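You operate a simulated robot arm through the tools that you are given. There is no shell and no other tool. Be economical: measure what you need, move in short steps, check, and stop when the job is done.

You are at the controls of a simulated two-armed robot. One attempt, no reset.

TASK
Put the loose steel block away in the case with its number.
Fine: shut the lid and turn both latches shut again; leave the other case.
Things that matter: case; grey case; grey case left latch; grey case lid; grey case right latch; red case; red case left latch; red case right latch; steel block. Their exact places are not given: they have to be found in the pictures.

It is judged by the outcome, as a careful person would: the job done as asked, and still so three seconds after it is handed in. It fails if anything else is knocked over, pushed out of place, dropped, spilled or broken. A push-on lid holds only when it is set on centred and level and pressed home; a screw cap is set on level and turned clockwise until tight.

THE ROBOT
Two 6-joint arms with two-finger parallel grippers on one trunk, on a base that drives. Base frame: it is fixed to the floor where the robot stands at the start and does not move with it; the origin is under the middle of the robot, x ahead of it, y to its left, z up. Lengths are in m, angles in rad, forces in N, time in s.
The left shoulder is at the start at [-0.077, 0.177, 0.832], the right one opposite. With the tool pointing down near the work surface each hand reaches from about 0.1 to 0.72 m from the robot's upright axis, wherever it stands, measured 20 degrees to its own side. Places, roughly: case [0.5, -0.6, 0.9]; grey case left latch [0.5, -0.5, 1]; grey case lid [0.5, -0.6, 0.9]; grey case right latch [0.5, -0.7, 1]; red case left latch [0.5, -0.2, 1]; red case right latch [0.5, -0.4, 1]. Payload 1.57 kg a hand.
The TCP of each hand is the grasp point between the finger pads, 0.03 m short of the fingertips. In the tool frame z runs along the fingers and y along their closing line. The gripper opens to 0.08 m. The fingers are 0.017 m wide and 0.012 m thick; the gripper's body (0.04 by 0.082 m) begins 0.08 m behind the TCP.
Orientation is that of the tool frame in the base frame, as a unit quaternion [w, x, y, z]. With the fingers straight down and closing along the base's y, the tool's x points along the base's -x, its y along +y and its z along -z.

THE INTERFACE
- The arms move only by the tool nudge_tool. It takes "left_plan", "right_plan" or both (then of equal length, played together; a hand with none holds still); each is a list of rows, each a list of 7 numbers: the gripper command, from -1 (fully open) to 1 (shut), values between in proportion, then the shift along the tool's x, y, z in m, then the turn, a rotation vector about the tool's x, y, z in rad. In form: [[gripper, tx, ty, tz, wx, wy, wz], ...]. A call has 1 to 10 rows; each row is the pose to reach, as a shift and turn from the pose commanded when the call began, along the tool's axes at that moment. Each row takes 0.2 s and may step no farther than 0.05 m and 0.15 rad from the row before; otherwise, or with a gripper value out of range, the whole call is refused. Where a pose cannot be reached the arm comes as near as it can. A force on the tool above 90 N (or 10 N above the force at the start of the call, whichever is more), or a blocked arm, ends the call early, and 0.2 s more pass. The fingers move at their own pace (about 0.072 m/s each) and stop on an object; they squeeze with about 23 N. The grip force told is the motor's: it shows also when the fingers shut on nothing. Time passes only in rows, and 0.2 s behind the last, so rows that repeat a pose let the fingers close. It gives the time, the measured TCP pose, the force on the tool (base axes), the opening and the grip force at its end, in the units of the frame above (readings bear some noise), with the torque about the TCP (base axes, N m) and any sound that the robot's microphone picked up.
- Cameras (640 x 400 px; columns grow to the right, rows downward): "scene" is now at [0.0277, -0.0418, 1.5577]; the picture's right is [-0.54, -0.84, 0.00], its down [-0.61, 0.39, -0.69] and it looks along [0.58, -0.38, -0.72] (base axes); focal length 282 px, centre (320, 200). "left" rides on the left gripper at [0.072, 0.007, -0.122] in its tool frame; the picture's right is [-0.09, 1.00, 0.00], its down [-0.84, -0.08, -0.54] and it looks along [-0.54, -0.05, 0.84] (tool axes); focal length 238 px, centre (320, 200). "right" rides on the right gripper at [0.072, -0.007, -0.122] in its tool frame; the picture's right is [0.09, 1.00, 0.00], its down [-0.84, 0.08, -0.54] and it looks along [-0.54, 0.05, 0.84] (tool axes); focal length 238 px, centre (320, 200).
- grab_frame(camera): a new picture of that camera. No time passes.
- lift_body(by): slides the trunk up (or, below 0, down) by that many m; the arms and the scene camera ride with it, the base frame stays. It gives what a move gives, with no picture.
- steer(legs): drives the robot by 1 to 6 legs, each [ahead, left, turn to the left] in m, m and rad, along the robot's own axes; the way and the turn of a leg run together, so that a leg with both is an arc; at most 1.5 m and 3.142 rad a leg. The arms and the cameras ride along, it lands a little off, and it stops where it bumps. It gives what a move gives.
- turn_head(pan, tilt): turns the head with the scene camera to pan (to the left, within 2.496 rad either way) and tilt (down, from -0.506 to 1.204), counted from straight ahead of the robot. It gives what a move gives.
- pixel_to_xyz(camera, pixels): for up to 12 pixels [column, row] of the newest picture of that camera ("zoom" is the newest enlarged one), the place [x, y, z] in the base frame of the surface seen there, good to about 0.002 m. No time passes.
- inspect(camera, box): a new picture of the part [left, top, right, bottom] of that camera's present view, enlarged. No time passes.
- job_done(): hands the job in; it is judged then, once.

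Work in short steps. Measure before you move; look again where a grasp or a placing could have gone wrong, and mend it. You have 80 turns and 70 pictures in all, those below and enlarged ones among them. Open the grippers and draw the arms clear of the work before you hand the job in, unless the task says otherwise; then end with one line.

The tools are called after "Emit:" as a command line: name --argument value ..., lists and objects as JSON in quotes. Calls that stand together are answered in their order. nudge_tool: Moves the arms, as the interface text tells. Its arguments: {"type":"object","properties":{"left_plan":{"type":"array","items":{"type":"array","items":{"type":"number"}}},"right_plan":{"type":"array","items":{"type":"array","items":{"type":"number"}}}},"required":[]} The other tools are called the same way: lift_body (by) slides the trunk up or down; steer (legs) drives the base; turn_head (pan, tilt) turns the head that bears the scene camera; grab_frame (camera) takes a picture; pixel_to_xyz (camera, pixels) gives the place of the surface under pixels of a picture; inspect (camera, box) takes an enlarged picture of a part of a camera's view; job_done () hands the job in.

At the start:

```text
time_s: 0.0
left_tool_pos: [0.284, -0.0361, 1.2898]
left_orientation: [0.0, 0.0, 1.0, 0.001]
left_contact_force: [0.4, -1.3, 0.0]
left_wrist_torque: [0.0, 0.01, 0.0]
left_width: 0.08
left_grip_force: 0.0
right_tool_pos: [0.2932, -0.37, 1.2722]
right_orientation: [0.0, 0.0, 1.0, 0.001]
right_contact_force: [-0.4, -1.1, 0.0]
right_wrist_torque: [-0.01, -0.02, -0.01]
right_width: 0.0802
right_grip_force: 0.1
trunk travel left (down, up): [-0.275, 0.053]
robot x, y, heading: [-0.003, -0.0037, -0.002]
head pan, tilt: [-0.571, 0.805]
```

scene: 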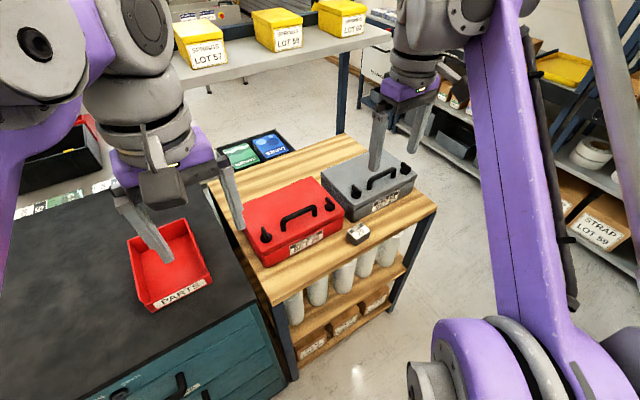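
right: 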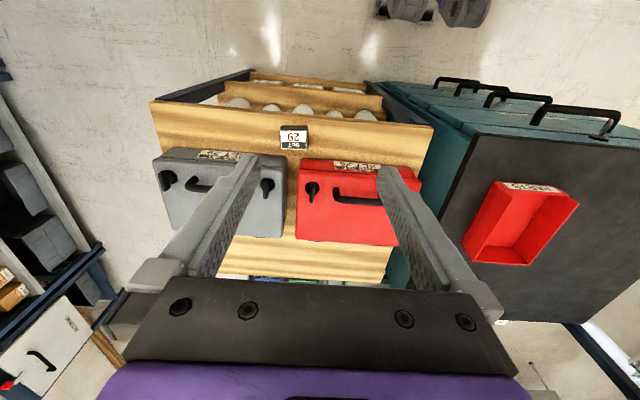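
left: 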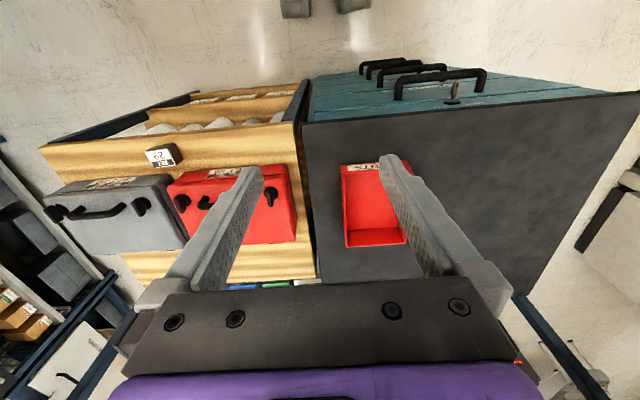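

The steel block sits near scene (358,234), labelled 29 or similar. I zoom in on the cases' labels and the block.

Emit:
inspect --camera "scene" --box '[230, 140, 430, 265]'

Emit:
inspect --camera "right" --box '[140, 100, 440, 288]'

```text
3.20 times, centred on (330, 202) of scene
```

zoom: 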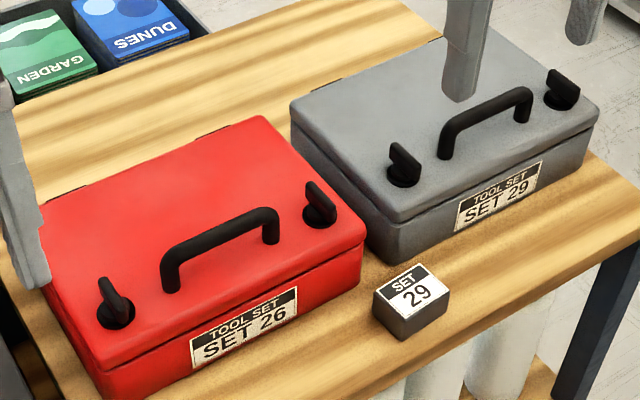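

```text
2.13 times, centred on (290, 194) of right
```

zoom: 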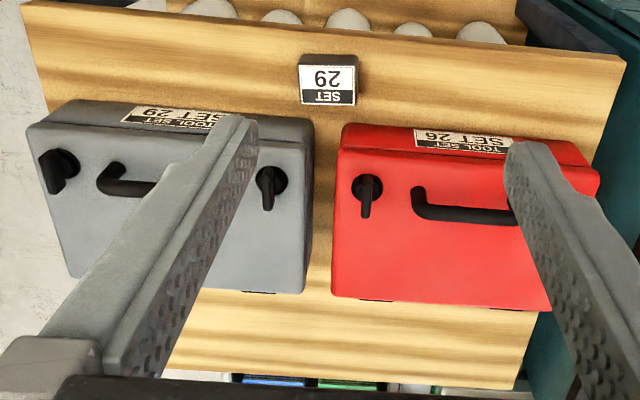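

The block says SET 29, and the grey case is SET 29. I zoom in on the grey case to measure the latches, lid and block.

Emit:
inspect --camera "scene" --box '[312, 150, 432, 250]'

```text
4.00 times, centred on (372, 200) of scene
```

zoom: 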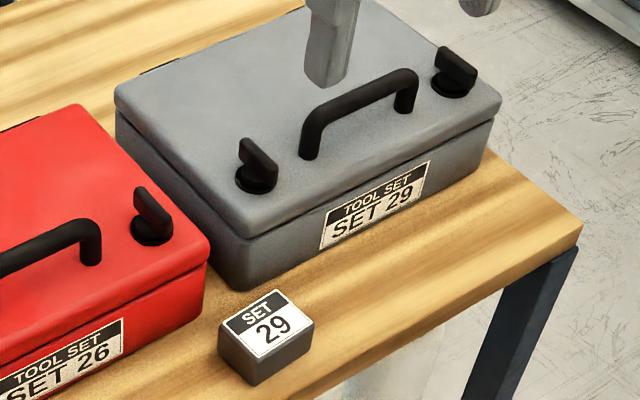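

The view is clear: latches at zoom (257,160) and (456,65), handle arch at (360,95), block at (268,325). I measure them.

Emit:
pixel_to_xyz --camera "zoom" --pixels '[[243, 148], [274, 167], [256, 188], [440, 55], [473, 75], [310, 140], [360, 92], [405, 75], [240, 235], [500, 98], [120, 100], [255, 186]]'

Emit:
pixel_to_xyz --camera "zoom" --pixels '[[222, 325], [275, 292], [310, 325], [258, 358], [256, 383], [309, 350], [235, 288], [494, 122], [232, 258], [410, 330], [205, 240], [135, 195]]'

```text
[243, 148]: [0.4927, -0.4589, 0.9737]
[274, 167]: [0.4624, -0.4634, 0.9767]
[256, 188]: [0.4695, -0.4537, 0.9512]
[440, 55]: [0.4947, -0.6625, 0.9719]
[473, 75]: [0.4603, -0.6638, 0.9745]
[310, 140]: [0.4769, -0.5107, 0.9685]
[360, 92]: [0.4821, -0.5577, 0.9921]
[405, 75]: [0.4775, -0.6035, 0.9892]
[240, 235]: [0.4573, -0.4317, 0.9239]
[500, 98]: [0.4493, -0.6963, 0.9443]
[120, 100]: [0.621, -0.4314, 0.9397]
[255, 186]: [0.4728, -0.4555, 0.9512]
```

```text
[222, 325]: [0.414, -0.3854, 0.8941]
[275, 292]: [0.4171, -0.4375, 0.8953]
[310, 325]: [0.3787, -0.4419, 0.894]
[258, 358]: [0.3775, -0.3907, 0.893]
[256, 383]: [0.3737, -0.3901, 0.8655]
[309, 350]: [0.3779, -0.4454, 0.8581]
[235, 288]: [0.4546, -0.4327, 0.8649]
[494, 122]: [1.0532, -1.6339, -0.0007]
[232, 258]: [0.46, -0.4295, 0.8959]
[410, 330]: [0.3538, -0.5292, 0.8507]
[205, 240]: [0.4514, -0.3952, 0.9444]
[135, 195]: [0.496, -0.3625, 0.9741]
```

Case: top z≈0.946, x 0.455–0.635, y −0.43…−0.70; latches at (0.478,−0.461) and (0.478,−0.663), block centre (0.397,−0.415). I want to drive to the right so both arms reach; first check there is room there.

Emit:
turn_head --pan -1.3 --tilt 0.7

Emit:
grab_frame --camera "scene"

Emit:
pixel_to_xyz --camera "scene" --pixels '[[320, 200], [200, 200], [450, 200], [320, 100], [320, 350], [150, 330], [420, 120]]'

```text
time_s: 1.1
left_tool_pos: [0.2843, -0.0367, 1.2878]
left_orientation: [0.0, 0.001, 1.0, 0.0]
left_contact_force: [0.5, 0.9, -0.6]
left_wrist_torque: [0.01, 0.0, 0.0]
left_width: 0.0801
left_grip_force: 0.3
right_tool_pos: [0.2939, -0.3693, 1.2724]
right_orientation: [0.0, 0.001, 1.0, 0.0]
right_contact_force: [0.2, -1.0, 0.2]
right_wrist_torque: [-0.05, 0.02, 0.0]
right_width: 0.0799
right_grip_force: 0.0
trunk travel left (down, up): [-0.275, 0.053]
robot x, y, heading: [-0.0003, -0.0023, -0.004]
head pan, tilt: [-1.3, 0.7]
```

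```text
63 pictures are left
```

scene: 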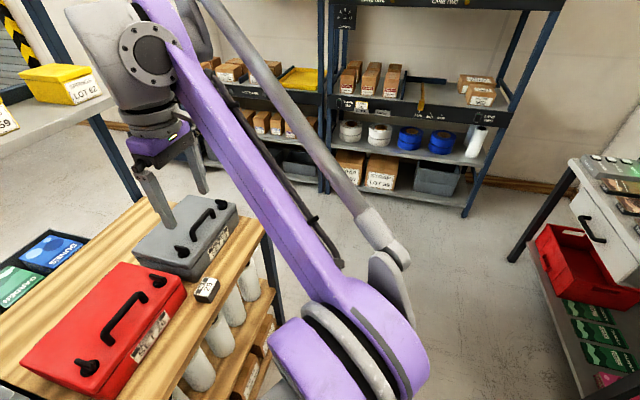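

```text
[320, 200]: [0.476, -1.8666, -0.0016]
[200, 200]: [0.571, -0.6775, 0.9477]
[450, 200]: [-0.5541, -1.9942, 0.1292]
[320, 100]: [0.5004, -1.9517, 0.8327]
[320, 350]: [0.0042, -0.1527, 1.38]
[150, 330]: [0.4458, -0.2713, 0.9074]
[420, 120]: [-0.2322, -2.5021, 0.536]
```

The floor is free to y≈−1.8. I drive 0.5 m right and point the head at the cases.

Emit:
steer --legs '[[0, -0.5, 0]]'

Emit:
turn_head --pan 0.0 --tilt 0.9

Emit:
grab_frame --camera "scene"

```text
time_s: 6.0
left_tool_pos: [0.2826, -0.5402, 1.2877]
left_orientation: [0.0, 0.002, 1.0, 0.0]
left_contact_force: [-0.4, 1.0, 0.1]
left_wrist_torque: [0.0, 0.02, 0.0]
left_width: 0.0801
left_grip_force: 0.1
right_tool_pos: [0.2921, -0.8744, 1.2721]
right_orientation: [0.0, 0.002, 1.0, 0.0]
right_contact_force: [0.5, 0.1, 0.8]
right_wrist_torque: [-0.01, 0.0, 0.01]
right_width: 0.0798
right_grip_force: 0.2
trunk travel left (down, up): [-0.275, 0.053]
robot x, y, heading: [0.0002, -0.5041, -0.0]
head pan, tilt: [-1.3, 0.7]
```

```text
time_s: 7.5
left_tool_pos: [0.2829, -0.5409, 1.2891]
left_orientation: [0.0, 0.001, 1.0, 0.0]
left_contact_force: [1.0, -0.2, 0.7]
left_wrist_torque: [-0.01, -0.03, -0.01]
left_width: 0.0802
left_grip_force: 0.1
right_tool_pos: [0.2905, -0.8749, 1.2723]
right_orientation: [0.001, 0.002, 1.0, -0.001]
right_contact_force: [0.3, 0.5, 0.0]
right_wrist_torque: [-0.03, -0.01, 0.0]
right_width: 0.08
right_grip_force: 0.0
trunk travel left (down, up): [-0.275, 0.053]
robot x, y, heading: [0.0013, -0.5036, -0.004]
head pan, tilt: [0.0, 0.901]
```

```text
62 pictures are left
```

scene: 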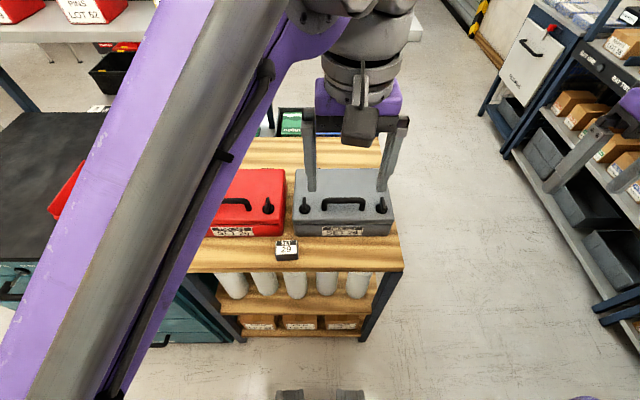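

The case is now ahead. I zoom in for the latch shapes and re-measure from this viewpoint.

Emit:
inspect --camera "scene" --box '[270, 165, 400, 265]'

Emit:
inspect --camera "left" --box '[120, 60, 520, 310]'

```text
4.00 times, centred on (335, 215) of scene
```

zoom: 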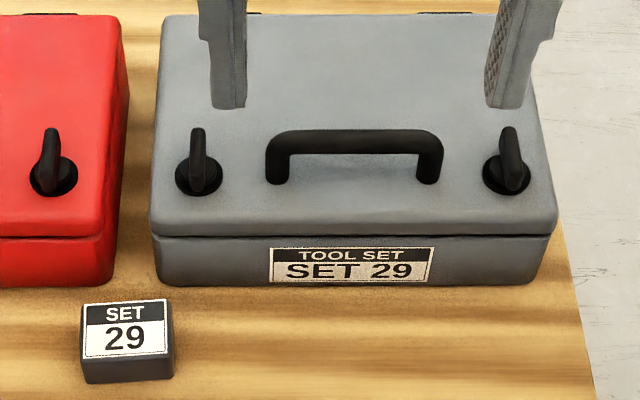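

```text
1.60 times, centred on (320, 185) of left
```

zoom: 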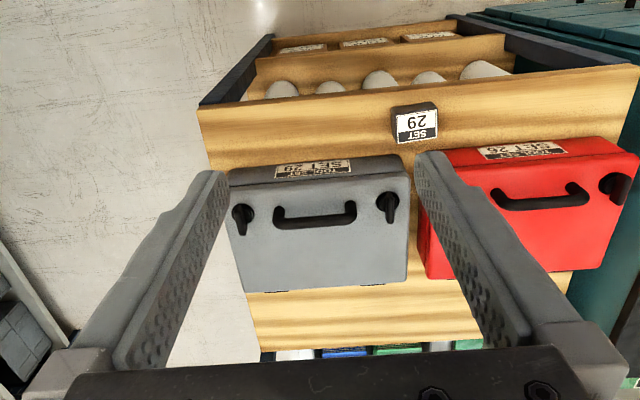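

Wings on both latches lie along x. I bring the left hand above the left latch (0.478,−0.461) at z≈1.06, half open.

Emit:
nudge_tool --left_plan '[[0, -0.0244, 0.01, 0.0284, 0, 0, 0], [0, -0.0488, 0.02, 0.0568, 0, 0, 0], [0, -0.0732, 0.03, 0.0851, 0, 0, 0], [0, -0.0976, 0.04, 0.1135, 0, 0, 0], [0, -0.122, 0.05, 0.142, 0, 0, 0], [0, -0.1463, 0.06, 0.17, 0, 0, 0], [0, -0.17, 0.07, 0.2, 0, 0, 0], [0, -0.195, 0.08, 0.227, 0, 0, 0], [0, -0.195, 0.08, 0.227, 0, 0, 0]]'

Emit:
grab_frame --camera "left"

Emit:
inspect --camera "scene" --box '[250, 145, 410, 265]'

```text
time_s: 9.5
left_tool_pos: [0.4785, -0.4604, 1.0621]
left_orientation: [0.0, 0.002, 1.0, 0.0]
left_contact_force: [0.4, -0.6, -0.6]
left_wrist_torque: [0.02, 0.0, -0.02]
left_width: 0.0398
left_grip_force: 0.0
right_tool_pos: [0.2908, -0.8742, 1.2719]
right_orientation: [0.0, 0.002, 1.0, 0.001]
right_contact_force: [-0.4, 0.2, 0.5]
right_wrist_torque: [-0.02, -0.03, 0.0]
right_width: 0.08
right_grip_force: 0.1
trunk travel left (down, up): [-0.275, 0.053]
robot x, y, heading: [0.0011, -0.5017, -0.007]
head pan, tilt: [0.0, 0.901]
```

```text
59 pictures are left
```

left: 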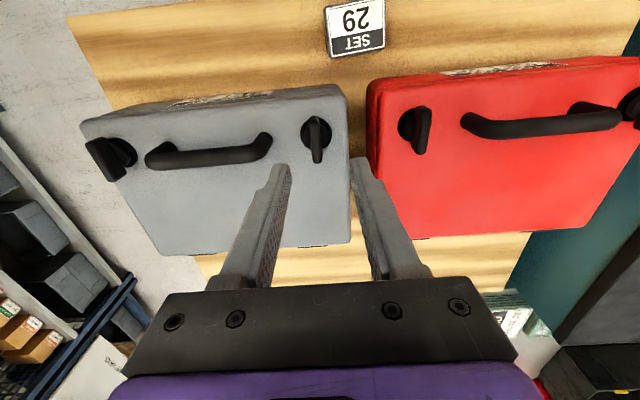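

```text
3.33 times, centred on (330, 205) of scene
```

zoom: 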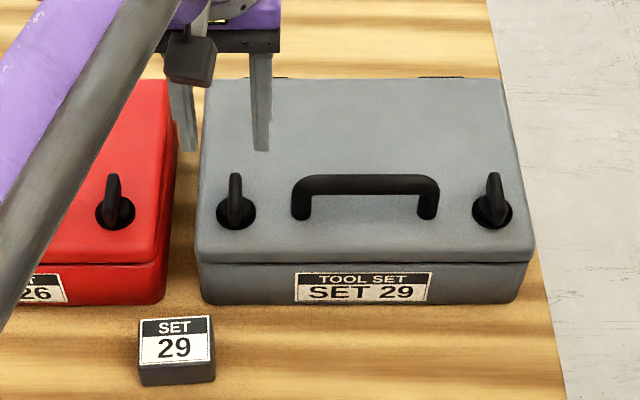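

I re-measure the latch wings in both newest pictures before descending.

Emit:
pixel_to_xyz --camera "left" --pixels '[[314, 122], [318, 157], [318, 140], [305, 135], [100, 150], [210, 155]]'

Emit:
pixel_to_xyz --camera "zoom" --pixels '[[234, 178], [236, 200], [237, 218], [493, 178], [495, 200], [497, 216], [224, 218], [365, 182], [365, 253], [250, 84]]'

```text
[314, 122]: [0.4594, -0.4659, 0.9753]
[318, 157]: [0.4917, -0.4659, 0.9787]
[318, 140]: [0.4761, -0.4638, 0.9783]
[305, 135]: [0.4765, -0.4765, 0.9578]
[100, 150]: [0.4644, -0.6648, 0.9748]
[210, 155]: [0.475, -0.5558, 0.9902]
```

```text
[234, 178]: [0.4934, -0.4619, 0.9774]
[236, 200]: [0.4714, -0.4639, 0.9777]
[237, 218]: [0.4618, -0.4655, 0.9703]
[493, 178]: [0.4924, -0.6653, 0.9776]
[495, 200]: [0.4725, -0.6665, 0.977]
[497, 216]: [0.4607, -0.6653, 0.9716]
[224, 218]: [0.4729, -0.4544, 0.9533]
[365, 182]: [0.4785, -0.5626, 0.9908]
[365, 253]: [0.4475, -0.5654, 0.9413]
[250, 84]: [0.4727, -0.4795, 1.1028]
```

Wing centre is (0.477,−0.4645), top 0.978, disc top 0.957. I descend to TCP z≈0.989 and close on the wing.

Emit:
nudge_tool --left_plan '[[0, 0.0015, -0.004, 0.03, 0, 0, 0], [0, 0.0015, -0.004, 0.06, 0, 0, 0], [0, 0.0015, -0.004, 0.073, 0, 0, 0], [0.5, 0.0015, -0.004, 0.073, 0, 0, 0], [1, 0.0015, -0.004, 0.073, 0, 0, 0], [1, 0.0015, -0.004, 0.073, 0, 0, 0], [1, 0.0015, -0.004, 0.073, 0, 0, 0]]'

Emit:
inspect --camera "scene" --box '[250, 145, 410, 265]'

```text
time_s: 11.1
left_tool_pos: [0.4773, -0.4667, 0.9889]
left_orientation: [-0.001, 0.001, 1.0, 0.0]
left_contact_force: [-0.3, -3.1, -0.2]
left_wrist_torque: [-0.07, 0.18, 0.09]
left_width: 0.0099
left_grip_force: 22.7
right_tool_pos: [0.2915, -0.8756, 1.272]
right_orientation: [0.0, 0.001, 1.0, 0.0]
right_contact_force: [-0.6, -0.1, -0.4]
right_wrist_torque: [0.01, -0.02, -0.01]
right_width: 0.0798
right_grip_force: 0.0
trunk travel left (down, up): [-0.275, 0.053]
robot x, y, heading: [0.001, -0.5023, -0.008]
head pan, tilt: [0.0, 0.901]
```

```text
3.33 times, centred on (330, 205) of scene
```

zoom: 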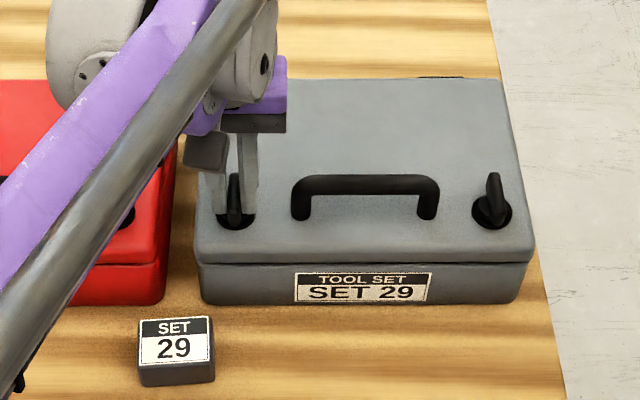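

Wing is gripped (width 9.9 mm). I try a small counter-clockwise turn (negative about tool z, which points down) and read the torque.

Emit:
nudge_tool --left_plan '[[1, 0, 0, 0, 0, 0, -0.08], [1, 0, 0, 0, 0, 0, -0.16], [1, 0, 0, 0, 0, 0, -0.24], [1, 0, 0, 0, 0, 0, -0.32]]'

```text
time_s: 12.1
left_tool_pos: [0.477, -0.4668, 0.9875]
left_orientation: [0.0, -0.158, 0.987, -0.001]
left_contact_force: [4.3, -5.2, -0.9]
left_wrist_torque: [-0.14, -0.12, 0.02]
left_width: 0.0098
left_grip_force: 22.6
right_tool_pos: [0.292, -0.8751, 1.2709]
right_orientation: [0.0, 0.002, 1.0, 0.0]
right_contact_force: [-0.1, -0.2, -0.4]
right_wrist_torque: [0.0, 0.0, 0.0]
right_width: 0.08
right_grip_force: 0.2
trunk travel left (down, up): [-0.275, 0.053]
robot x, y, heading: [-0.001, -0.5029, -0.004]
head pan, tilt: [0.0, 0.901]
```

It turns freely this way. I continue to about 90° total.

Emit:
nudge_tool --left_plan '[[1, 0, 0, 0, 0, 0, -0.14], [1, 0, 0, 0, 0, 0, -0.28], [1, 0, 0, 0, 0, 0, -0.42], [1, 0, 0, 0, 0, 0, -0.56], [1, 0, 0, 0, 0, 0, -0.7], [1, 0, 0, 0, 0, 0, -0.84], [1, 0, 0, 0, 0, 0, -0.98], [1, 0, 0, 0, 0, 0, -1.12], [1, 0, 0, 0, 0, 0, -1.25]]'

Emit:
inspect --camera "scene" --box '[250, 145, 410, 265]'

```text
time_s: 14.1
left_tool_pos: [0.4799, -0.4673, 0.9871]
left_orientation: [0.0, -0.706, 0.708, -0.001]
left_contact_force: [25.2, -16.2, 12.7]
left_wrist_torque: [-0.15, -0.49, -0.09]
left_width: 0.0098
left_grip_force: 23.5
right_tool_pos: [0.2945, -0.8768, 1.2718]
right_orientation: [-0.001, 0.002, 1.0, 0.001]
right_contact_force: [0.2, -0.7, 0.4]
right_wrist_torque: [-0.04, 0.02, -0.01]
right_width: 0.08
right_grip_force: 0.1
trunk travel left (down, up): [-0.275, 0.053]
robot x, y, heading: [-0.0014, -0.504, -0.002]
head pan, tilt: [0.0, 0.901]
```

```text
3.33 times, centred on (330, 205) of scene
```

zoom: 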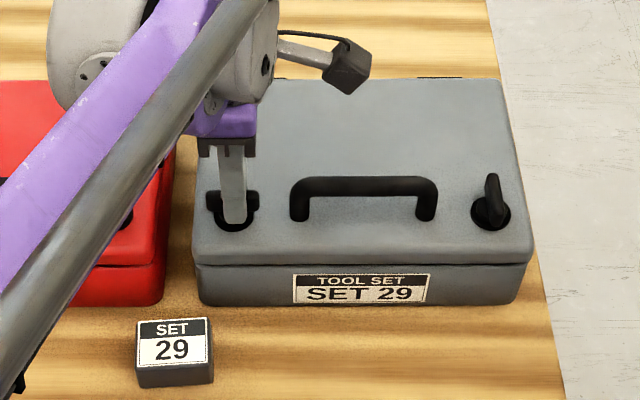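

The left latch wing is now across (along y). I release and rise.

Emit:
nudge_tool --left_plan '[[0.5, 0, 0, 0, 0, 0, 0], [0, 0, 0, 0, 0, 0, 0], [0, 0, 0, 0, 0, 0, 0], [0, 0, 0, -0.04, 0, 0, 0], [0, 0, 0, -0.09, 0, 0, 0], [0, 0, 0, -0.13, 0, 0, 0]]'

Emit:
inspect --camera "left" --box '[160, 0, 480, 200]'

```text
time_s: 15.5
left_tool_pos: [0.4751, -0.4669, 1.1198]
left_orientation: [0.001, -0.705, 0.709, 0.0]
left_contact_force: [-1.0, -0.3, 0.1]
left_wrist_torque: [0.01, 0.02, 0.01]
left_width: 0.0401
left_grip_force: 0.0
right_tool_pos: [0.2912, -0.8748, 1.2718]
right_orientation: [0.0, 0.002, 1.0, 0.0]
right_contact_force: [0.4, -0.3, -0.1]
right_wrist_torque: [0.02, 0.03, 0.01]
right_width: 0.0799
right_grip_force: 0.0
trunk travel left (down, up): [-0.275, 0.053]
robot x, y, heading: [-0.0011, -0.5044, -0.006]
head pan, tilt: [0.0, 0.901]
```

```text
2.00 times, centred on (320, 100) of left
```

zoom: 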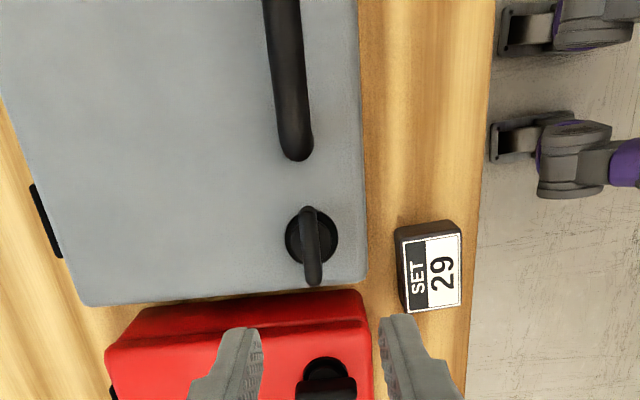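

Left latch is open. I back the left hand off (+y, up) while the right hand goes above the right latch (0.477,−0.666).

Emit:
nudge_tool --left_plan '[[0, -0.015, 0, -0.012, 0, 0, 0], [0, -0.03, 0, -0.025, 0, 0, 0], [0, -0.045, 0, -0.037, 0, 0, 0], [0, -0.06, 0, -0.05, 0, 0, 0], [0, -0.075, 0, -0.062, 0, 0, 0], [0, -0.09, 0, -0.075, 0, 0, 0], [0, -0.105, 0, -0.087, 0, 0, 0], [0, -0.12, 0, -0.1, 0, 0, 0], [0, -0.12, 0, -0.1, 0, 0, 0]]' --right_plan '[[0, -0.0233, 0.0261, 0.0265, 0, 0, 0], [0, -0.0465, 0.0522, 0.053, 0, 0, 0], [0, -0.07, 0.0784, 0.0795, 0, 0, 0], [0, -0.093, 0.1045, 0.106, 0, 0, 0], [0, -0.116, 0.1306, 0.1325, 0, 0, 0], [0, -0.1395, 0.157, 0.159, 0, 0, 0], [0, -0.163, 0.183, 0.1855, 0, 0, 0], [0, -0.186, 0.209, 0.212, 0, 0, 0], [0, -0.186, 0.209, 0.212, 0, 0, 0]]'

Emit:
grab_frame --camera "right"

Emit:
pixel_to_xyz --camera "right" --pixels '[[320, 120], [320, 140], [320, 155], [310, 130], [330, 130], [540, 140]]'

```text
time_s: 17.5
left_tool_pos: [0.4756, -0.3449, 1.2176]
left_orientation: [0.0, -0.705, 0.709, 0.0]
left_contact_force: [0.0, -0.4, -0.2]
left_wrist_torque: [0.02, -0.02, 0.03]
left_width: 0.04
left_grip_force: 0.1
right_tool_pos: [0.4771, -0.6667, 1.0611]
right_orientation: [0.0, 0.002, 1.0, -0.001]
right_contact_force: [0.7, 0.1, 0.3]
right_wrist_torque: [0.01, 0.0, 0.01]
right_width: 0.04
right_grip_force: 0.0
trunk travel left (down, up): [-0.275, 0.053]
robot x, y, heading: [0.0015, -0.5032, 0.0]
head pan, tilt: [0.0, 0.901]
```

```text
54 pictures are left
```

right: 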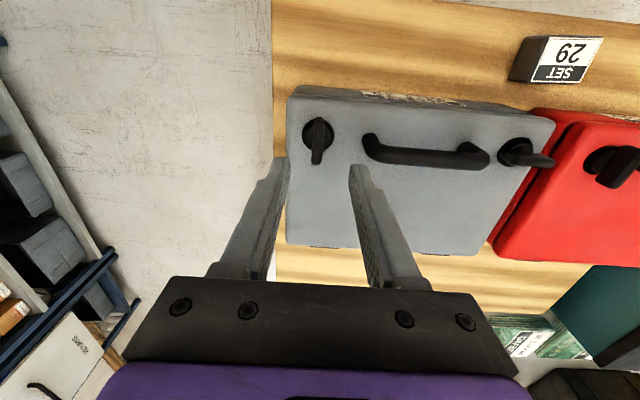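

```text
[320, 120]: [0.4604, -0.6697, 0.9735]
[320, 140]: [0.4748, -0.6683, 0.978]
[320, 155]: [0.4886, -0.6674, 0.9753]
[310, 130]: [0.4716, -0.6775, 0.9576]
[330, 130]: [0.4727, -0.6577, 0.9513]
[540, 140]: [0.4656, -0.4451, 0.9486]
```

Right wing at pixels (320,120)–(318,160), centre (0.476,−0.667). I descend and close.

Emit:
nudge_tool --right_plan '[[0, 0.001, 0, 0.03, 0, 0, 0], [0, 0.001, 0, 0.06, 0, 0, 0], [0, 0.001, 0, 0.072, 0, 0, 0], [0.5, 0.001, 0, 0.072, 0, 0, 0], [1, 0.001, 0, 0.072, 0, 0, 0], [1, 0.001, 0, 0.072, 0, 0, 0], [1, 0.001, 0, 0.072, 0, 0, 0]]'

```text
time_s: 19.1
left_tool_pos: [0.4776, -0.3464, 1.2182]
left_orientation: [0.001, -0.705, 0.709, 0.002]
left_contact_force: [0.3, 0.7, 1.0]
left_wrist_torque: [-0.01, 0.03, 0.0]
left_width: 0.0399
left_grip_force: 0.1
right_tool_pos: [0.4774, -0.6684, 0.9885]
right_orientation: [0.0, 0.003, 1.0, -0.001]
right_contact_force: [0.5, -9.9, 0.2]
right_wrist_torque: [-0.22, -0.02, 0.1]
right_width: 0.0096
right_grip_force: 22.9
trunk travel left (down, up): [-0.275, 0.053]
robot x, y, heading: [-0.0009, -0.5036, -0.003]
head pan, tilt: [0.0, 0.901]
```

Gripped. I test a small counter-clockwise turn and read the torque.

Emit:
nudge_tool --right_plan '[[1, 0, 0, 0, 0, 0, -0.08], [1, 0, 0, 0, 0, 0, -0.16], [1, 0, 0, 0, 0, 0, -0.24]]'

Emit:
inspect --camera "scene" --box '[250, 145, 410, 265]'

```text
time_s: 19.9
left_tool_pos: [0.4778, -0.3483, 1.2175]
left_orientation: [0.001, -0.705, 0.71, 0.001]
left_contact_force: [0.8, -0.4, 0.2]
left_wrist_torque: [-0.03, 0.01, 0.01]
left_width: 0.0401
left_grip_force: 0.0
right_tool_pos: [0.4782, -0.6706, 0.988]
right_orientation: [0.0, -0.118, 0.993, 0.0]
right_contact_force: [5.0, -20.6, 4.5]
right_wrist_torque: [-0.46, -0.1, -0.11]
right_width: 0.01
right_grip_force: 22.8
trunk travel left (down, up): [-0.275, 0.053]
robot x, y, heading: [0.0024, -0.5043, -0.006]
head pan, tilt: [0.0, 0.901]
```

```text
3.33 times, centred on (330, 205) of scene
```

zoom: 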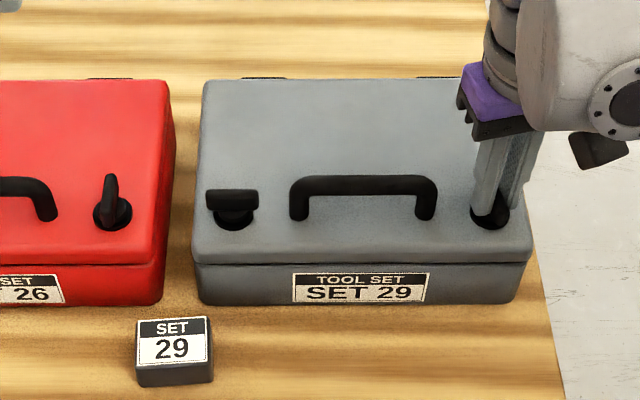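

It turns freely (small torque); the latch pulls the hand slightly to −y, so I add 2 mm that way and turn on to 90°.

Emit:
nudge_tool --right_plan '[[1, 0, -0.001, 0, 0, 0, -0.14], [1, 0, -0.002, 0, 0, 0, -0.28], [1, 0, -0.002, 0, 0, 0, -0.42], [1, 0, -0.002, 0, 0, 0, -0.56], [1, 0, -0.002, 0, 0, 0, -0.7], [1, 0, -0.002, 0, 0, 0, -0.84], [1, 0, -0.002, 0, 0, 0, -0.98], [1, 0, -0.002, 0, 0, 0, -1.12], [1, 0, -0.002, 0, 0, 0, -1.25], [1, 0, -0.002, 0, 0, 0, -1.33]]'

Emit:
inspect --camera "scene" --box '[250, 145, 410, 265]'

```text
time_s: 22.1
left_tool_pos: [0.4788, -0.347, 1.2167]
left_orientation: [0.0, -0.705, 0.71, 0.001]
left_contact_force: [-0.2, 0.3, -0.6]
left_wrist_torque: [-0.02, -0.03, 0.05]
left_width: 0.04
left_grip_force: 0.1
right_tool_pos: [0.4794, -0.6711, 0.9879]
right_orientation: [0.0, -0.706, 0.708, 0.0]
right_contact_force: [19.7, -20.2, 9.8]
right_wrist_torque: [-0.48, -0.48, -0.03]
right_width: 0.0098
right_grip_force: 23.0
trunk travel left (down, up): [-0.275, 0.053]
robot x, y, heading: [0.0003, -0.5057, -0.006]
head pan, tilt: [0.0, 0.901]
```

```text
3.33 times, centred on (330, 205) of scene
```

zoom: 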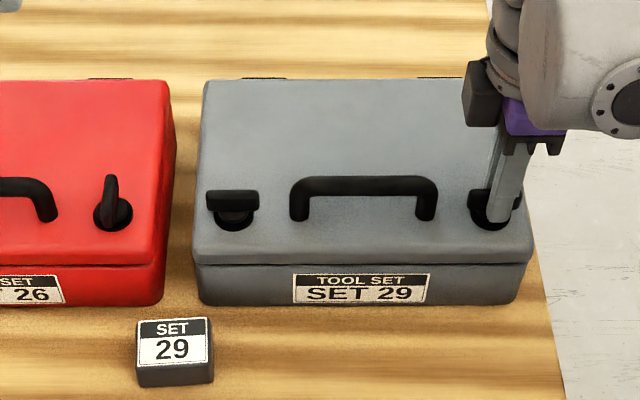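

Both latches are turned. I release, rise, and swing the right hand to the handle with the fingers tilted 0.7 rad forward, so it can hold the bar and lift the lid on its arc.

Emit:
nudge_tool --right_plan '[[0.2, 0, 0, 0, 0, 0, 0], [0, 0, 0, 0, 0, 0, 0], [0, 0, 0, -0.04, 0, 0, 0], [0, 0, 0, -0.085, 0, 0, 0], [0, -0.02, 0.01, -0.1, 0.14, 0, 0], [0, -0.04, 0.02, -0.1, 0.28, 0, 0], [0, -0.06, 0.03, -0.1, 0.42, 0, 0], [0, -0.08, 0.04, -0.1, 0.56, 0, 0], [0, -0.1, 0.05, -0.09, 0.7, 0, 0], [0.1, -0.111, 0.054, -0.07, 0.7, 0, 0]]'

Emit:
inspect --camera "scene" --box '[250, 125, 410, 245]'

Emit:
grab_frame --camera "right"

```text
time_s: 24.3
left_tool_pos: [0.4782, -0.3451, 1.2176]
left_orientation: [0.001, -0.705, 0.709, -0.001]
left_contact_force: [0.6, -0.1, 1.1]
left_wrist_torque: [0.01, 0.0, 0.01]
left_width: 0.0398
left_grip_force: 0.0
right_tool_pos: [0.4237, -0.5575, 1.0586]
right_orientation: [0.243, -0.662, 0.665, -0.244]
right_contact_force: [-0.5, -0.1, -0.1]
right_wrist_torque: [-0.01, 0.04, -0.01]
right_width: 0.0362
right_grip_force: 0.0
trunk travel left (down, up): [-0.275, 0.053]
robot x, y, heading: [-0.0012, -0.5023, -0.001]
head pan, tilt: [0.0, 0.901]
```

```text
3.33 times, centred on (330, 185) of scene
```

zoom: 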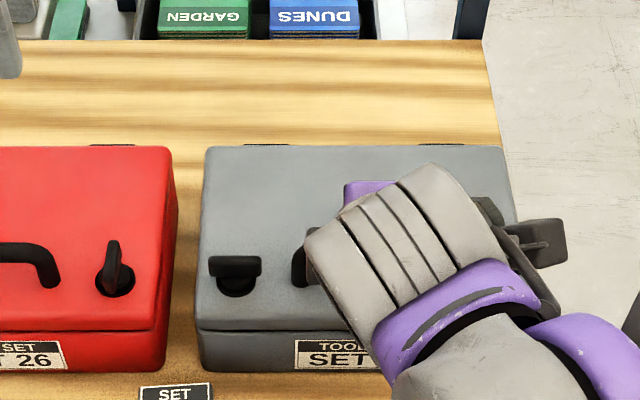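

```text
50 pictures are left
```

right: 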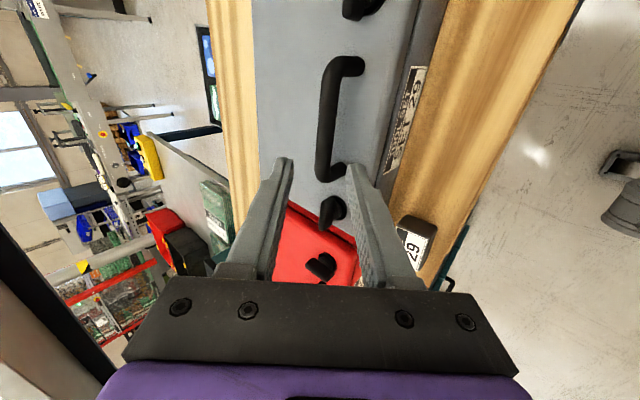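

I measure the handle bar in the right picture and the hinge edge/seam in the scene zoom.

Emit:
pixel_to_xyz --camera "right" --pixels '[[324, 110], [330, 110], [318, 110], [324, 140], [324, 90], [345, 65], [331, 172], [405, 110]]'

Emit:
pixel_to_xyz --camera "zoom" --pixels '[[270, 149], [265, 145], [440, 145], [340, 150], [250, 325], [250, 331], [250, 336], [250, 365], [300, 265]]'

```text
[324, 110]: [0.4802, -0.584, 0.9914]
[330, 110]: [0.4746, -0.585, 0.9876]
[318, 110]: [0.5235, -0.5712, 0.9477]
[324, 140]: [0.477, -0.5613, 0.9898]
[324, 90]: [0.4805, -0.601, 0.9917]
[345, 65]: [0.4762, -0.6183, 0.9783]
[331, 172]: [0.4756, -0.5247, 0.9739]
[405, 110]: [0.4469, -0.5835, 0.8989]
```

```text
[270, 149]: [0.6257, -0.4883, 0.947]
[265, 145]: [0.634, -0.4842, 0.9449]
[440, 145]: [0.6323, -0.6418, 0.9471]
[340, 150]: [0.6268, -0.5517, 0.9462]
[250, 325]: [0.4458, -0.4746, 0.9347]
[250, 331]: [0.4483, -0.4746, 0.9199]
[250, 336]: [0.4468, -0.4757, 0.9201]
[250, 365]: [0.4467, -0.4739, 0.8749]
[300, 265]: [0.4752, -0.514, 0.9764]
```

Bar axis ≈ (0.479, y −0.567, 0.985), hinge line ≈ (0.637, 0.921). I advance 0.080 m along the fingers with a 28 mm gap, then close on the bar.

Emit:
nudge_tool --right_plan '[[0.3, 0.009, 0.005, 0.02, 0, 0, 0], [0.3, 0.009, 0.005, 0.045, 0, 0, 0], [0.3, 0.009, 0.005, 0.065, 0, 0, 0], [0.3, 0.009, 0.005, 0.08, 0, 0, 0], [0.7, 0.009, 0.005, 0.08, 0, 0, 0], [1, 0.009, 0.005, 0.08, 0, 0, 0], [1, 0.009, 0.005, 0.08, 0, 0, 0]]'

Emit:
grab_frame --camera "right"

```text
time_s: 25.9
left_tool_pos: [0.4777, -0.3455, 1.2176]
left_orientation: [0.0, -0.705, 0.709, 0.0]
left_contact_force: [-0.1, 0.0, 0.3]
left_wrist_torque: [-0.02, -0.02, 0.0]
left_width: 0.04
left_grip_force: 0.0
right_tool_pos: [0.4733, -0.567, 0.9929]
right_orientation: [0.242, -0.662, 0.666, -0.243]
right_contact_force: [0.4, -1.4, -0.3]
right_wrist_torque: [0.09, 0.04, 0.13]
right_width: 0.0155
right_grip_force: 22.7
trunk travel left (down, up): [-0.275, 0.053]
robot x, y, heading: [-0.0027, -0.5032, -0.002]
head pan, tilt: [0.0, 0.901]
```

```text
49 pictures are left
```

right: 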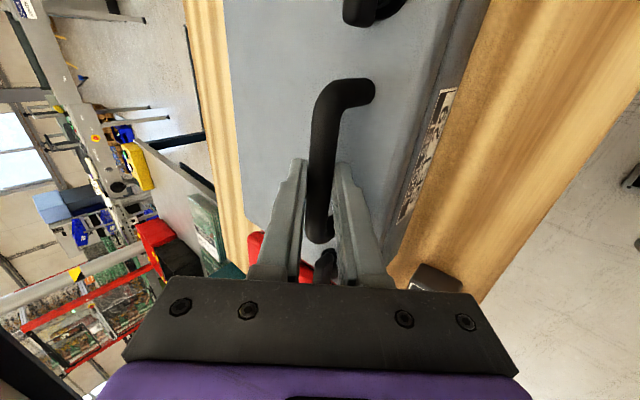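

The bar is held (15.5 mm). I lift the lid along its arc about the hinge, first to 0.48 rad.

Emit:
nudge_tool --right_plan '[[1, 0, -0.0098, -0.0045, -0.06, 0, 0], [1, 0, -0.0198, -0.0083, -0.12, 0, 0], [1, 0, -0.0404, -0.0141, -0.24, 0, 0], [1, 0, -0.0616, -0.0176, -0.36, 0, 0], [1, 0, -0.083, -0.0183, -0.48, 0, 0]]'

Emit:
grab_frame --camera "scene"

```text
time_s: 27.1
left_tool_pos: [0.4776, -0.3447, 1.2173]
left_orientation: [0.0, -0.705, 0.709, 0.0]
left_contact_force: [-0.1, 0.3, -0.2]
left_wrist_torque: [0.01, -0.01, 0.0]
left_width: 0.0398
left_grip_force: 0.0
right_tool_pos: [0.5251, -0.5674, 1.061]
right_orientation: [0.078, -0.702, 0.704, -0.078]
right_contact_force: [1.1, -3.1, 1.0]
right_wrist_torque: [-0.64, -0.05, -0.05]
right_width: 0.0158
right_grip_force: 23.2
trunk travel left (down, up): [-0.275, 0.053]
robot x, y, heading: [-0.0005, -0.5021, -0.006]
head pan, tilt: [0.0, 0.901]
```

```text
48 pictures are left
```

scene: 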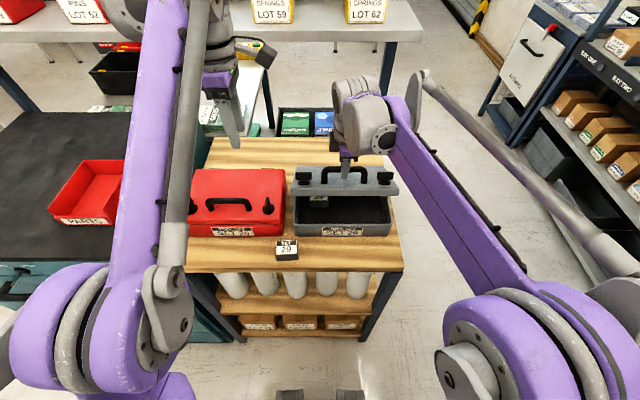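

The lid is rising freely and forces are small. I keep following the same arc by another 0.72 rad.

Emit:
nudge_tool --right_plan '[[1, 0, -0.0198, -0.0083, -0.12, 0, 0], [1, 0, -0.0404, -0.0141, -0.24, 0, 0], [1, 0, -0.0616, -0.0176, -0.36, 0, 0], [1, 0, -0.083, -0.0183, -0.48, 0, 0], [1, 0, -0.1043, -0.0165, -0.6, 0, 0], [1, 0, -0.1253, -0.0123, -0.72, 0, 0]]'

Emit:
grab_frame --camera "scene"

```text
time_s: 28.5
left_tool_pos: [0.4683, -0.3428, 1.2206]
left_orientation: [0.002, -0.705, 0.709, -0.003]
left_contact_force: [0.2, 0.1, -0.9]
left_wrist_torque: [0.02, -0.01, 0.0]
left_width: 0.04
left_grip_force: 0.1
right_tool_pos: [0.5238, -0.5816, 1.0466]
right_orientation: [-0.176, -0.684, 0.686, 0.174]
right_contact_force: [-29.2, 10.2, 29.9]
right_wrist_torque: [0.07, -0.09, -0.01]
right_width: 0.0158
right_grip_force: 22.8
right hand out of reach, approached as far as the arm can: row 3, 4, 5, 6
trunk travel left (down, up): [-0.275, 0.053]
robot x, y, heading: [-0.0007, -0.5048, -0.002]
head pan, tilt: [0.0, 0.901]
```

```text
47 pictures are left
```

scene: 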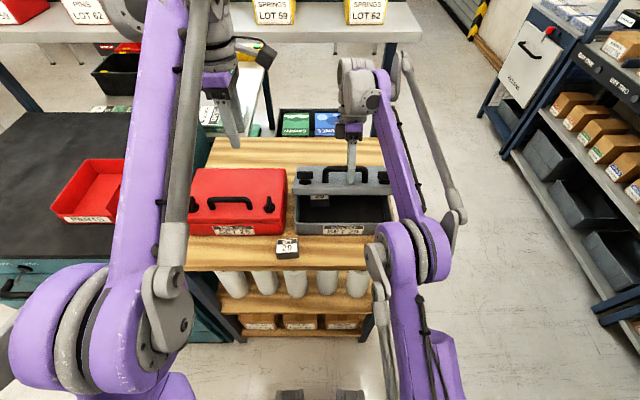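

The backward tilt ran out of reach (tilt now −0.5, lid about 0.4 rad). I turn the hand back to upright about the bar, letting the bar slip in the fingers.

Emit:
nudge_tool --right_plan '[[1, 0, 0, 0, 0.12, 0, 0], [1, 0, 0.001, 0, 0.24, 0, 0], [1, 0, 0.002, 0, 0.36, 0, 0], [1, 0, 0.003, 0, 0.48, 0, 0], [1, 0, 0.003, 0, 0.6, 0, 0], [1, 0, 0.003, 0, 0.6, 0, 0]]'

Emit:
grab_frame --camera "scene"

```text
time_s: 29.9
left_tool_pos: [0.4739, -0.3452, 1.2197]
left_orientation: [0.001, -0.705, 0.709, -0.001]
left_contact_force: [0.3, -0.3, 0.0]
left_wrist_torque: [0.0, 0.0, 0.01]
left_width: 0.0403
left_grip_force: 0.0
right_tool_pos: [0.5262, -0.5845, 1.0475]
right_orientation: [0.037, -0.704, 0.708, -0.037]
right_contact_force: [-22.8, -6.5, 21.6]
right_wrist_torque: [-0.28, 0.28, 0.06]
right_width: 0.0155
right_grip_force: 23.0
trunk travel left (down, up): [-0.275, 0.053]
robot x, y, heading: [-0.0, -0.5015, -0.005]
head pan, tilt: [0.0, 0.901]
```

```text
46 pictures are left
```

scene: 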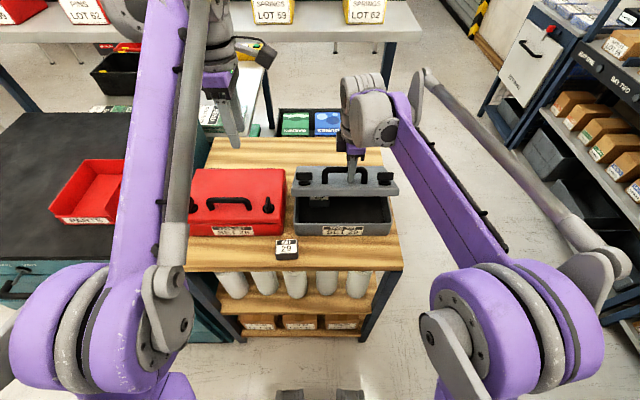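

Hand is upright again and lid ~0.43 rad. I now continue the arc with the tilt kept nearly constant, letting the bar turn in the fingers.

Emit:
nudge_tool --right_plan '[[1, 0, -0.01, -0.009, 0, 0, 0], [1, 0, -0.0215, -0.0151, 0, 0, 0], [1, 0, -0.033, -0.02, 0, 0, 0], [1, 0, -0.0449, -0.0246, 0, 0, 0], [1, 0, -0.057, -0.028, 0, 0, 0], [1, 0, -0.0692, -0.0308, 0, 0, 0], [1, 0, -0.082, -0.032, 0, 0, 0], [1, 0, -0.0944, -0.0332, 0, 0, 0]]'

Emit:
grab_frame --camera "scene"

```text
time_s: 31.7
left_tool_pos: [0.4779, -0.3459, 1.2179]
left_orientation: [0.0, -0.706, 0.708, 0.0]
left_contact_force: [0.3, 0.6, 0.2]
left_wrist_torque: [-0.01, -0.03, 0.02]
left_width: 0.04
left_grip_force: 0.0
right_tool_pos: [0.6224, -0.5825, 1.0877]
right_orientation: [0.036, -0.704, 0.709, -0.036]
right_contact_force: [2.0, -2.4, -2.7]
right_wrist_torque: [0.02, 0.04, 0.08]
right_width: 0.0156
right_grip_force: 22.9
trunk travel left (down, up): [-0.275, 0.053]
robot x, y, heading: [0.0014, -0.5066, -0.004]
head pan, tilt: [0.0, 0.901]
```

```text
45 pictures are left
```

scene: 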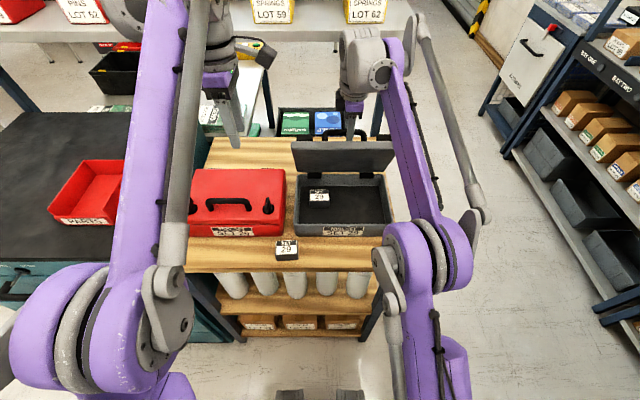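

Forces are near zero and the lid is at about 60°; a SET 29 recess shows inside at (318,196). I push the lid a further 0.45 rad towards and past vertical.

Emit:
nudge_tool --right_plan '[[1, 0, -0.0125, 0.001, 0, 0, 0], [1, 0, -0.025, 0.0022, 0, 0, 0], [1, 0, -0.037, 0.005, 0, 0, 0], [1, 0, -0.0494, 0.0082, 0, 0, 0], [1, 0, -0.061, 0.0128, 0, 0, 0], [1, 0, -0.0727, 0.0176, 0, 0, 0]]'

Emit:
inspect --camera "scene" --box '[250, 105, 426, 265]'

```text
time_s: 33.1
left_tool_pos: [0.477, -0.3435, 1.2167]
left_orientation: [0.0, -0.705, 0.709, 0.0]
left_contact_force: [-0.4, 0.0, 0.4]
left_wrist_torque: [0.02, -0.01, -0.05]
left_width: 0.0401
left_grip_force: 0.1
right_tool_pos: [0.645, -0.5876, 1.062]
right_orientation: [0.036, -0.706, 0.707, -0.036]
right_contact_force: [2.1, 6.7, 13.9]
right_wrist_torque: [-0.08, 0.06, 0.04]
right_width: 0.0159
right_grip_force: 23.4
right hand out of reach, approached as far as the arm can: row 1, 2, 3, 4, 5, 6
trunk travel left (down, up): [-0.275, 0.053]
robot x, y, heading: [-0.0017, -0.5042, -0.0]
head pan, tilt: [0.0, 0.901]
```

```text
2.50 times, centred on (338, 185) of scene
```

zoom: 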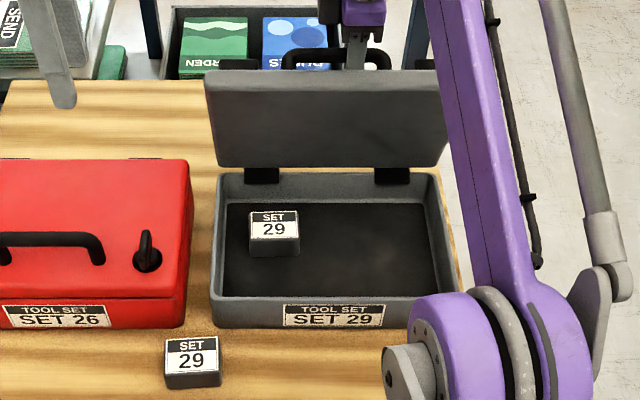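

Lid is near vertical and held by the right hand; the case already holds a block, so mine goes beside it. I measure the interior and the obstacles.

Emit:
pixel_to_xyz --camera "zoom" --pixels '[[250, 214], [298, 212], [298, 236], [250, 236], [270, 255], [230, 290], [400, 290], [400, 210], [340, 250], [330, 80], [330, 160], [470, 230]]'

Emit:
pixel_to_xyz --camera "zoom" --pixels '[[166, 342], [216, 338], [221, 370], [167, 374], [168, 388], [445, 50], [480, 300], [430, 340], [220, 300], [340, 300], [360, 60], [215, 180]]'

```text
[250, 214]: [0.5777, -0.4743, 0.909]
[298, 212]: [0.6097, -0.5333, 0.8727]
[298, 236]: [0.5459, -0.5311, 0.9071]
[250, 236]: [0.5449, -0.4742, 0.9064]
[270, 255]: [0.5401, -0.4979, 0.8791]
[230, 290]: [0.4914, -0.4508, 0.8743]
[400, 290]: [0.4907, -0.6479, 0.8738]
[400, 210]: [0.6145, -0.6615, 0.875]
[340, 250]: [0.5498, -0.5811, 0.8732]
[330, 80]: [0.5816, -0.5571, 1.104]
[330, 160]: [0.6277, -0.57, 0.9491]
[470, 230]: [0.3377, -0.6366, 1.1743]
```

```text
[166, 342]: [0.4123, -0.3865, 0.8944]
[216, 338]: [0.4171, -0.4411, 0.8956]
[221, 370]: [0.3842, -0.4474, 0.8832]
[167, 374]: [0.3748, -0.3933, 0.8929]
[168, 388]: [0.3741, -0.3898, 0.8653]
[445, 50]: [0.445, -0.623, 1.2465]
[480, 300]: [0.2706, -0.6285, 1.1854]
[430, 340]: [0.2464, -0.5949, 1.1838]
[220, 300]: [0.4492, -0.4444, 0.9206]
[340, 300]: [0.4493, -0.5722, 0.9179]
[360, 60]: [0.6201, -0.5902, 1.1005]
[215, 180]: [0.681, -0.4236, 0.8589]
```

Lid stands at ~73°. I test safely whether it holds itself: I loosen the grip to ~36 mm, the front finger still able to catch the bar, and look.

Emit:
nudge_tool --right_plan '[[0.5, 0, 0, 0, 0, 0, 0], [0.1, 0, 0, 0, 0, 0, 0], [0.1, 0, 0, 0, 0, 0, 0], [0.1, 0, 0, 0, 0, 0, 0]]'

Emit:
inspect --camera "scene" --box '[250, 105, 426, 265]'

Emit:
pixel_to_xyz --camera "zoom" --pixels '[[330, 80], [330, 100], [330, 150], [250, 85]]'

Emit:
grab_frame --camera "right"

```text
time_s: 34.1
left_tool_pos: [0.4782, -0.3461, 1.2183]
left_orientation: [-0.001, -0.705, 0.709, 0.001]
left_contact_force: [-0.3, 0.8, -0.2]
left_wrist_torque: [0.02, -0.01, -0.01]
left_width: 0.0401
left_grip_force: 0.0
right_tool_pos: [0.6459, -0.5904, 1.0627]
right_orientation: [0.035, -0.705, 0.708, -0.035]
right_contact_force: [2.2, -1.0, 0.2]
right_wrist_torque: [-0.04, -0.08, 0.04]
right_width: 0.0342
right_grip_force: 0.1
trunk travel left (down, up): [-0.275, 0.053]
robot x, y, heading: [-0.0047, -0.5062, -0.005]
head pan, tilt: [0.0, 0.901]
```

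```text
2.50 times, centred on (338, 185) of scene
```

zoom: 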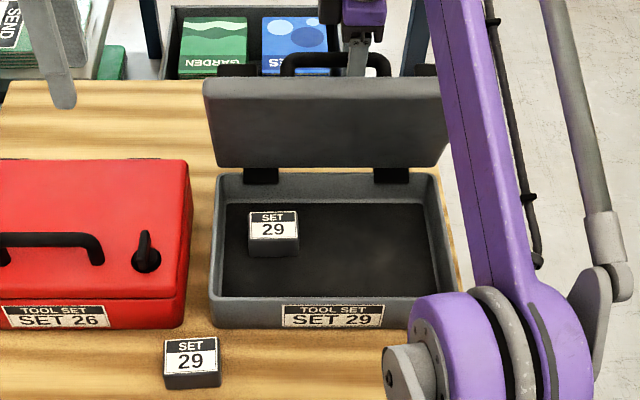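

```text
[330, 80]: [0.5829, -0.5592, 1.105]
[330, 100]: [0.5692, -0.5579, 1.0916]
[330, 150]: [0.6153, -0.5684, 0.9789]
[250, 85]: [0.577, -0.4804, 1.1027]
```

```text
42 pictures are left
```

right: 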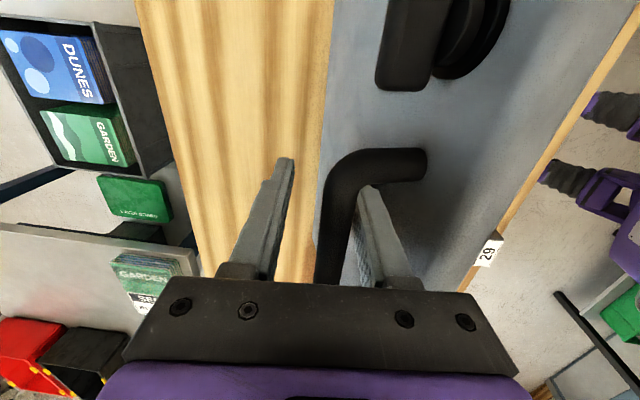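

The bar now leans on the front finger, so the lid probably doesn't hold itself here. I check how close the robot's body is to the table, since a small forward drive would extend reach past vertical.

Emit:
pixel_to_xyz --camera "right" --pixels '[[560, 180], [610, 110], [630, 210], [487, 250], [500, 230], [570, 180], [600, 300]]'

Emit:
turn_head --pan 0.0 --tilt 1.2

Emit:
grab_frame --camera "scene"

Emit:
pixel_to_xyz --camera "scene" --pixels '[[290, 300], [350, 300], [320, 350], [290, 340], [250, 390], [400, 390], [280, 180], [330, 230], [320, 385]]'

```text
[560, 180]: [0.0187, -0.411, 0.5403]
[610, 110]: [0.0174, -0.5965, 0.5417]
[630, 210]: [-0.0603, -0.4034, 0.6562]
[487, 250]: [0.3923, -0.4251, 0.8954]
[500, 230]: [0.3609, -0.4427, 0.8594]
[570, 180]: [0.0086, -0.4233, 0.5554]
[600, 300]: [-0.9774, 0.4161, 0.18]
```

```text
time_s: 34.9
left_tool_pos: [0.4769, -0.3456, 1.2179]
left_orientation: [0.0, -0.706, 0.708, 0.001]
left_contact_force: [0.3, -0.2, 0.1]
left_wrist_torque: [-0.03, -0.02, 0.03]
left_width: 0.0399
left_grip_force: 0.0
right_tool_pos: [0.6462, -0.5899, 1.0623]
right_orientation: [0.035, -0.705, 0.708, -0.035]
right_contact_force: [1.7, -1.5, -0.2]
right_wrist_torque: [-0.06, -0.06, 0.06]
right_width: 0.0346
right_grip_force: 0.1
trunk travel left (down, up): [-0.275, 0.053]
robot x, y, heading: [-0.0003, -0.5051, -0.003]
head pan, tilt: [0.0, 1.201]
```

```text
41 pictures are left
```

scene: 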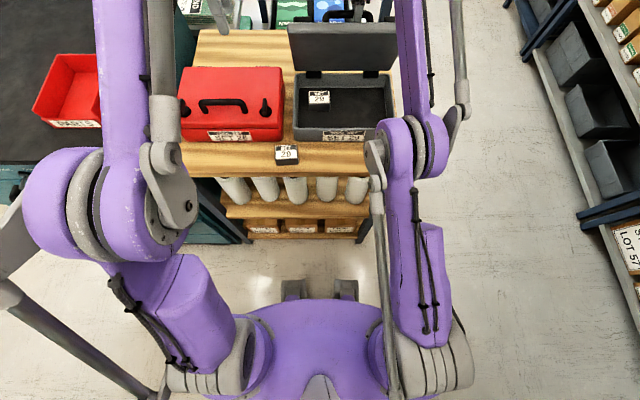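

```text
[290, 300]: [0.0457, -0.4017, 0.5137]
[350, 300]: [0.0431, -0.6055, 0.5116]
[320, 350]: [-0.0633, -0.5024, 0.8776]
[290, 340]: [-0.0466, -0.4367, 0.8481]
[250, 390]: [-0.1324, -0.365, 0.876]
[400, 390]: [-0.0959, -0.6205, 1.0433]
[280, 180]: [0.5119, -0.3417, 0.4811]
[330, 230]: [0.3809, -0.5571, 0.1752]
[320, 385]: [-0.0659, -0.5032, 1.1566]
```

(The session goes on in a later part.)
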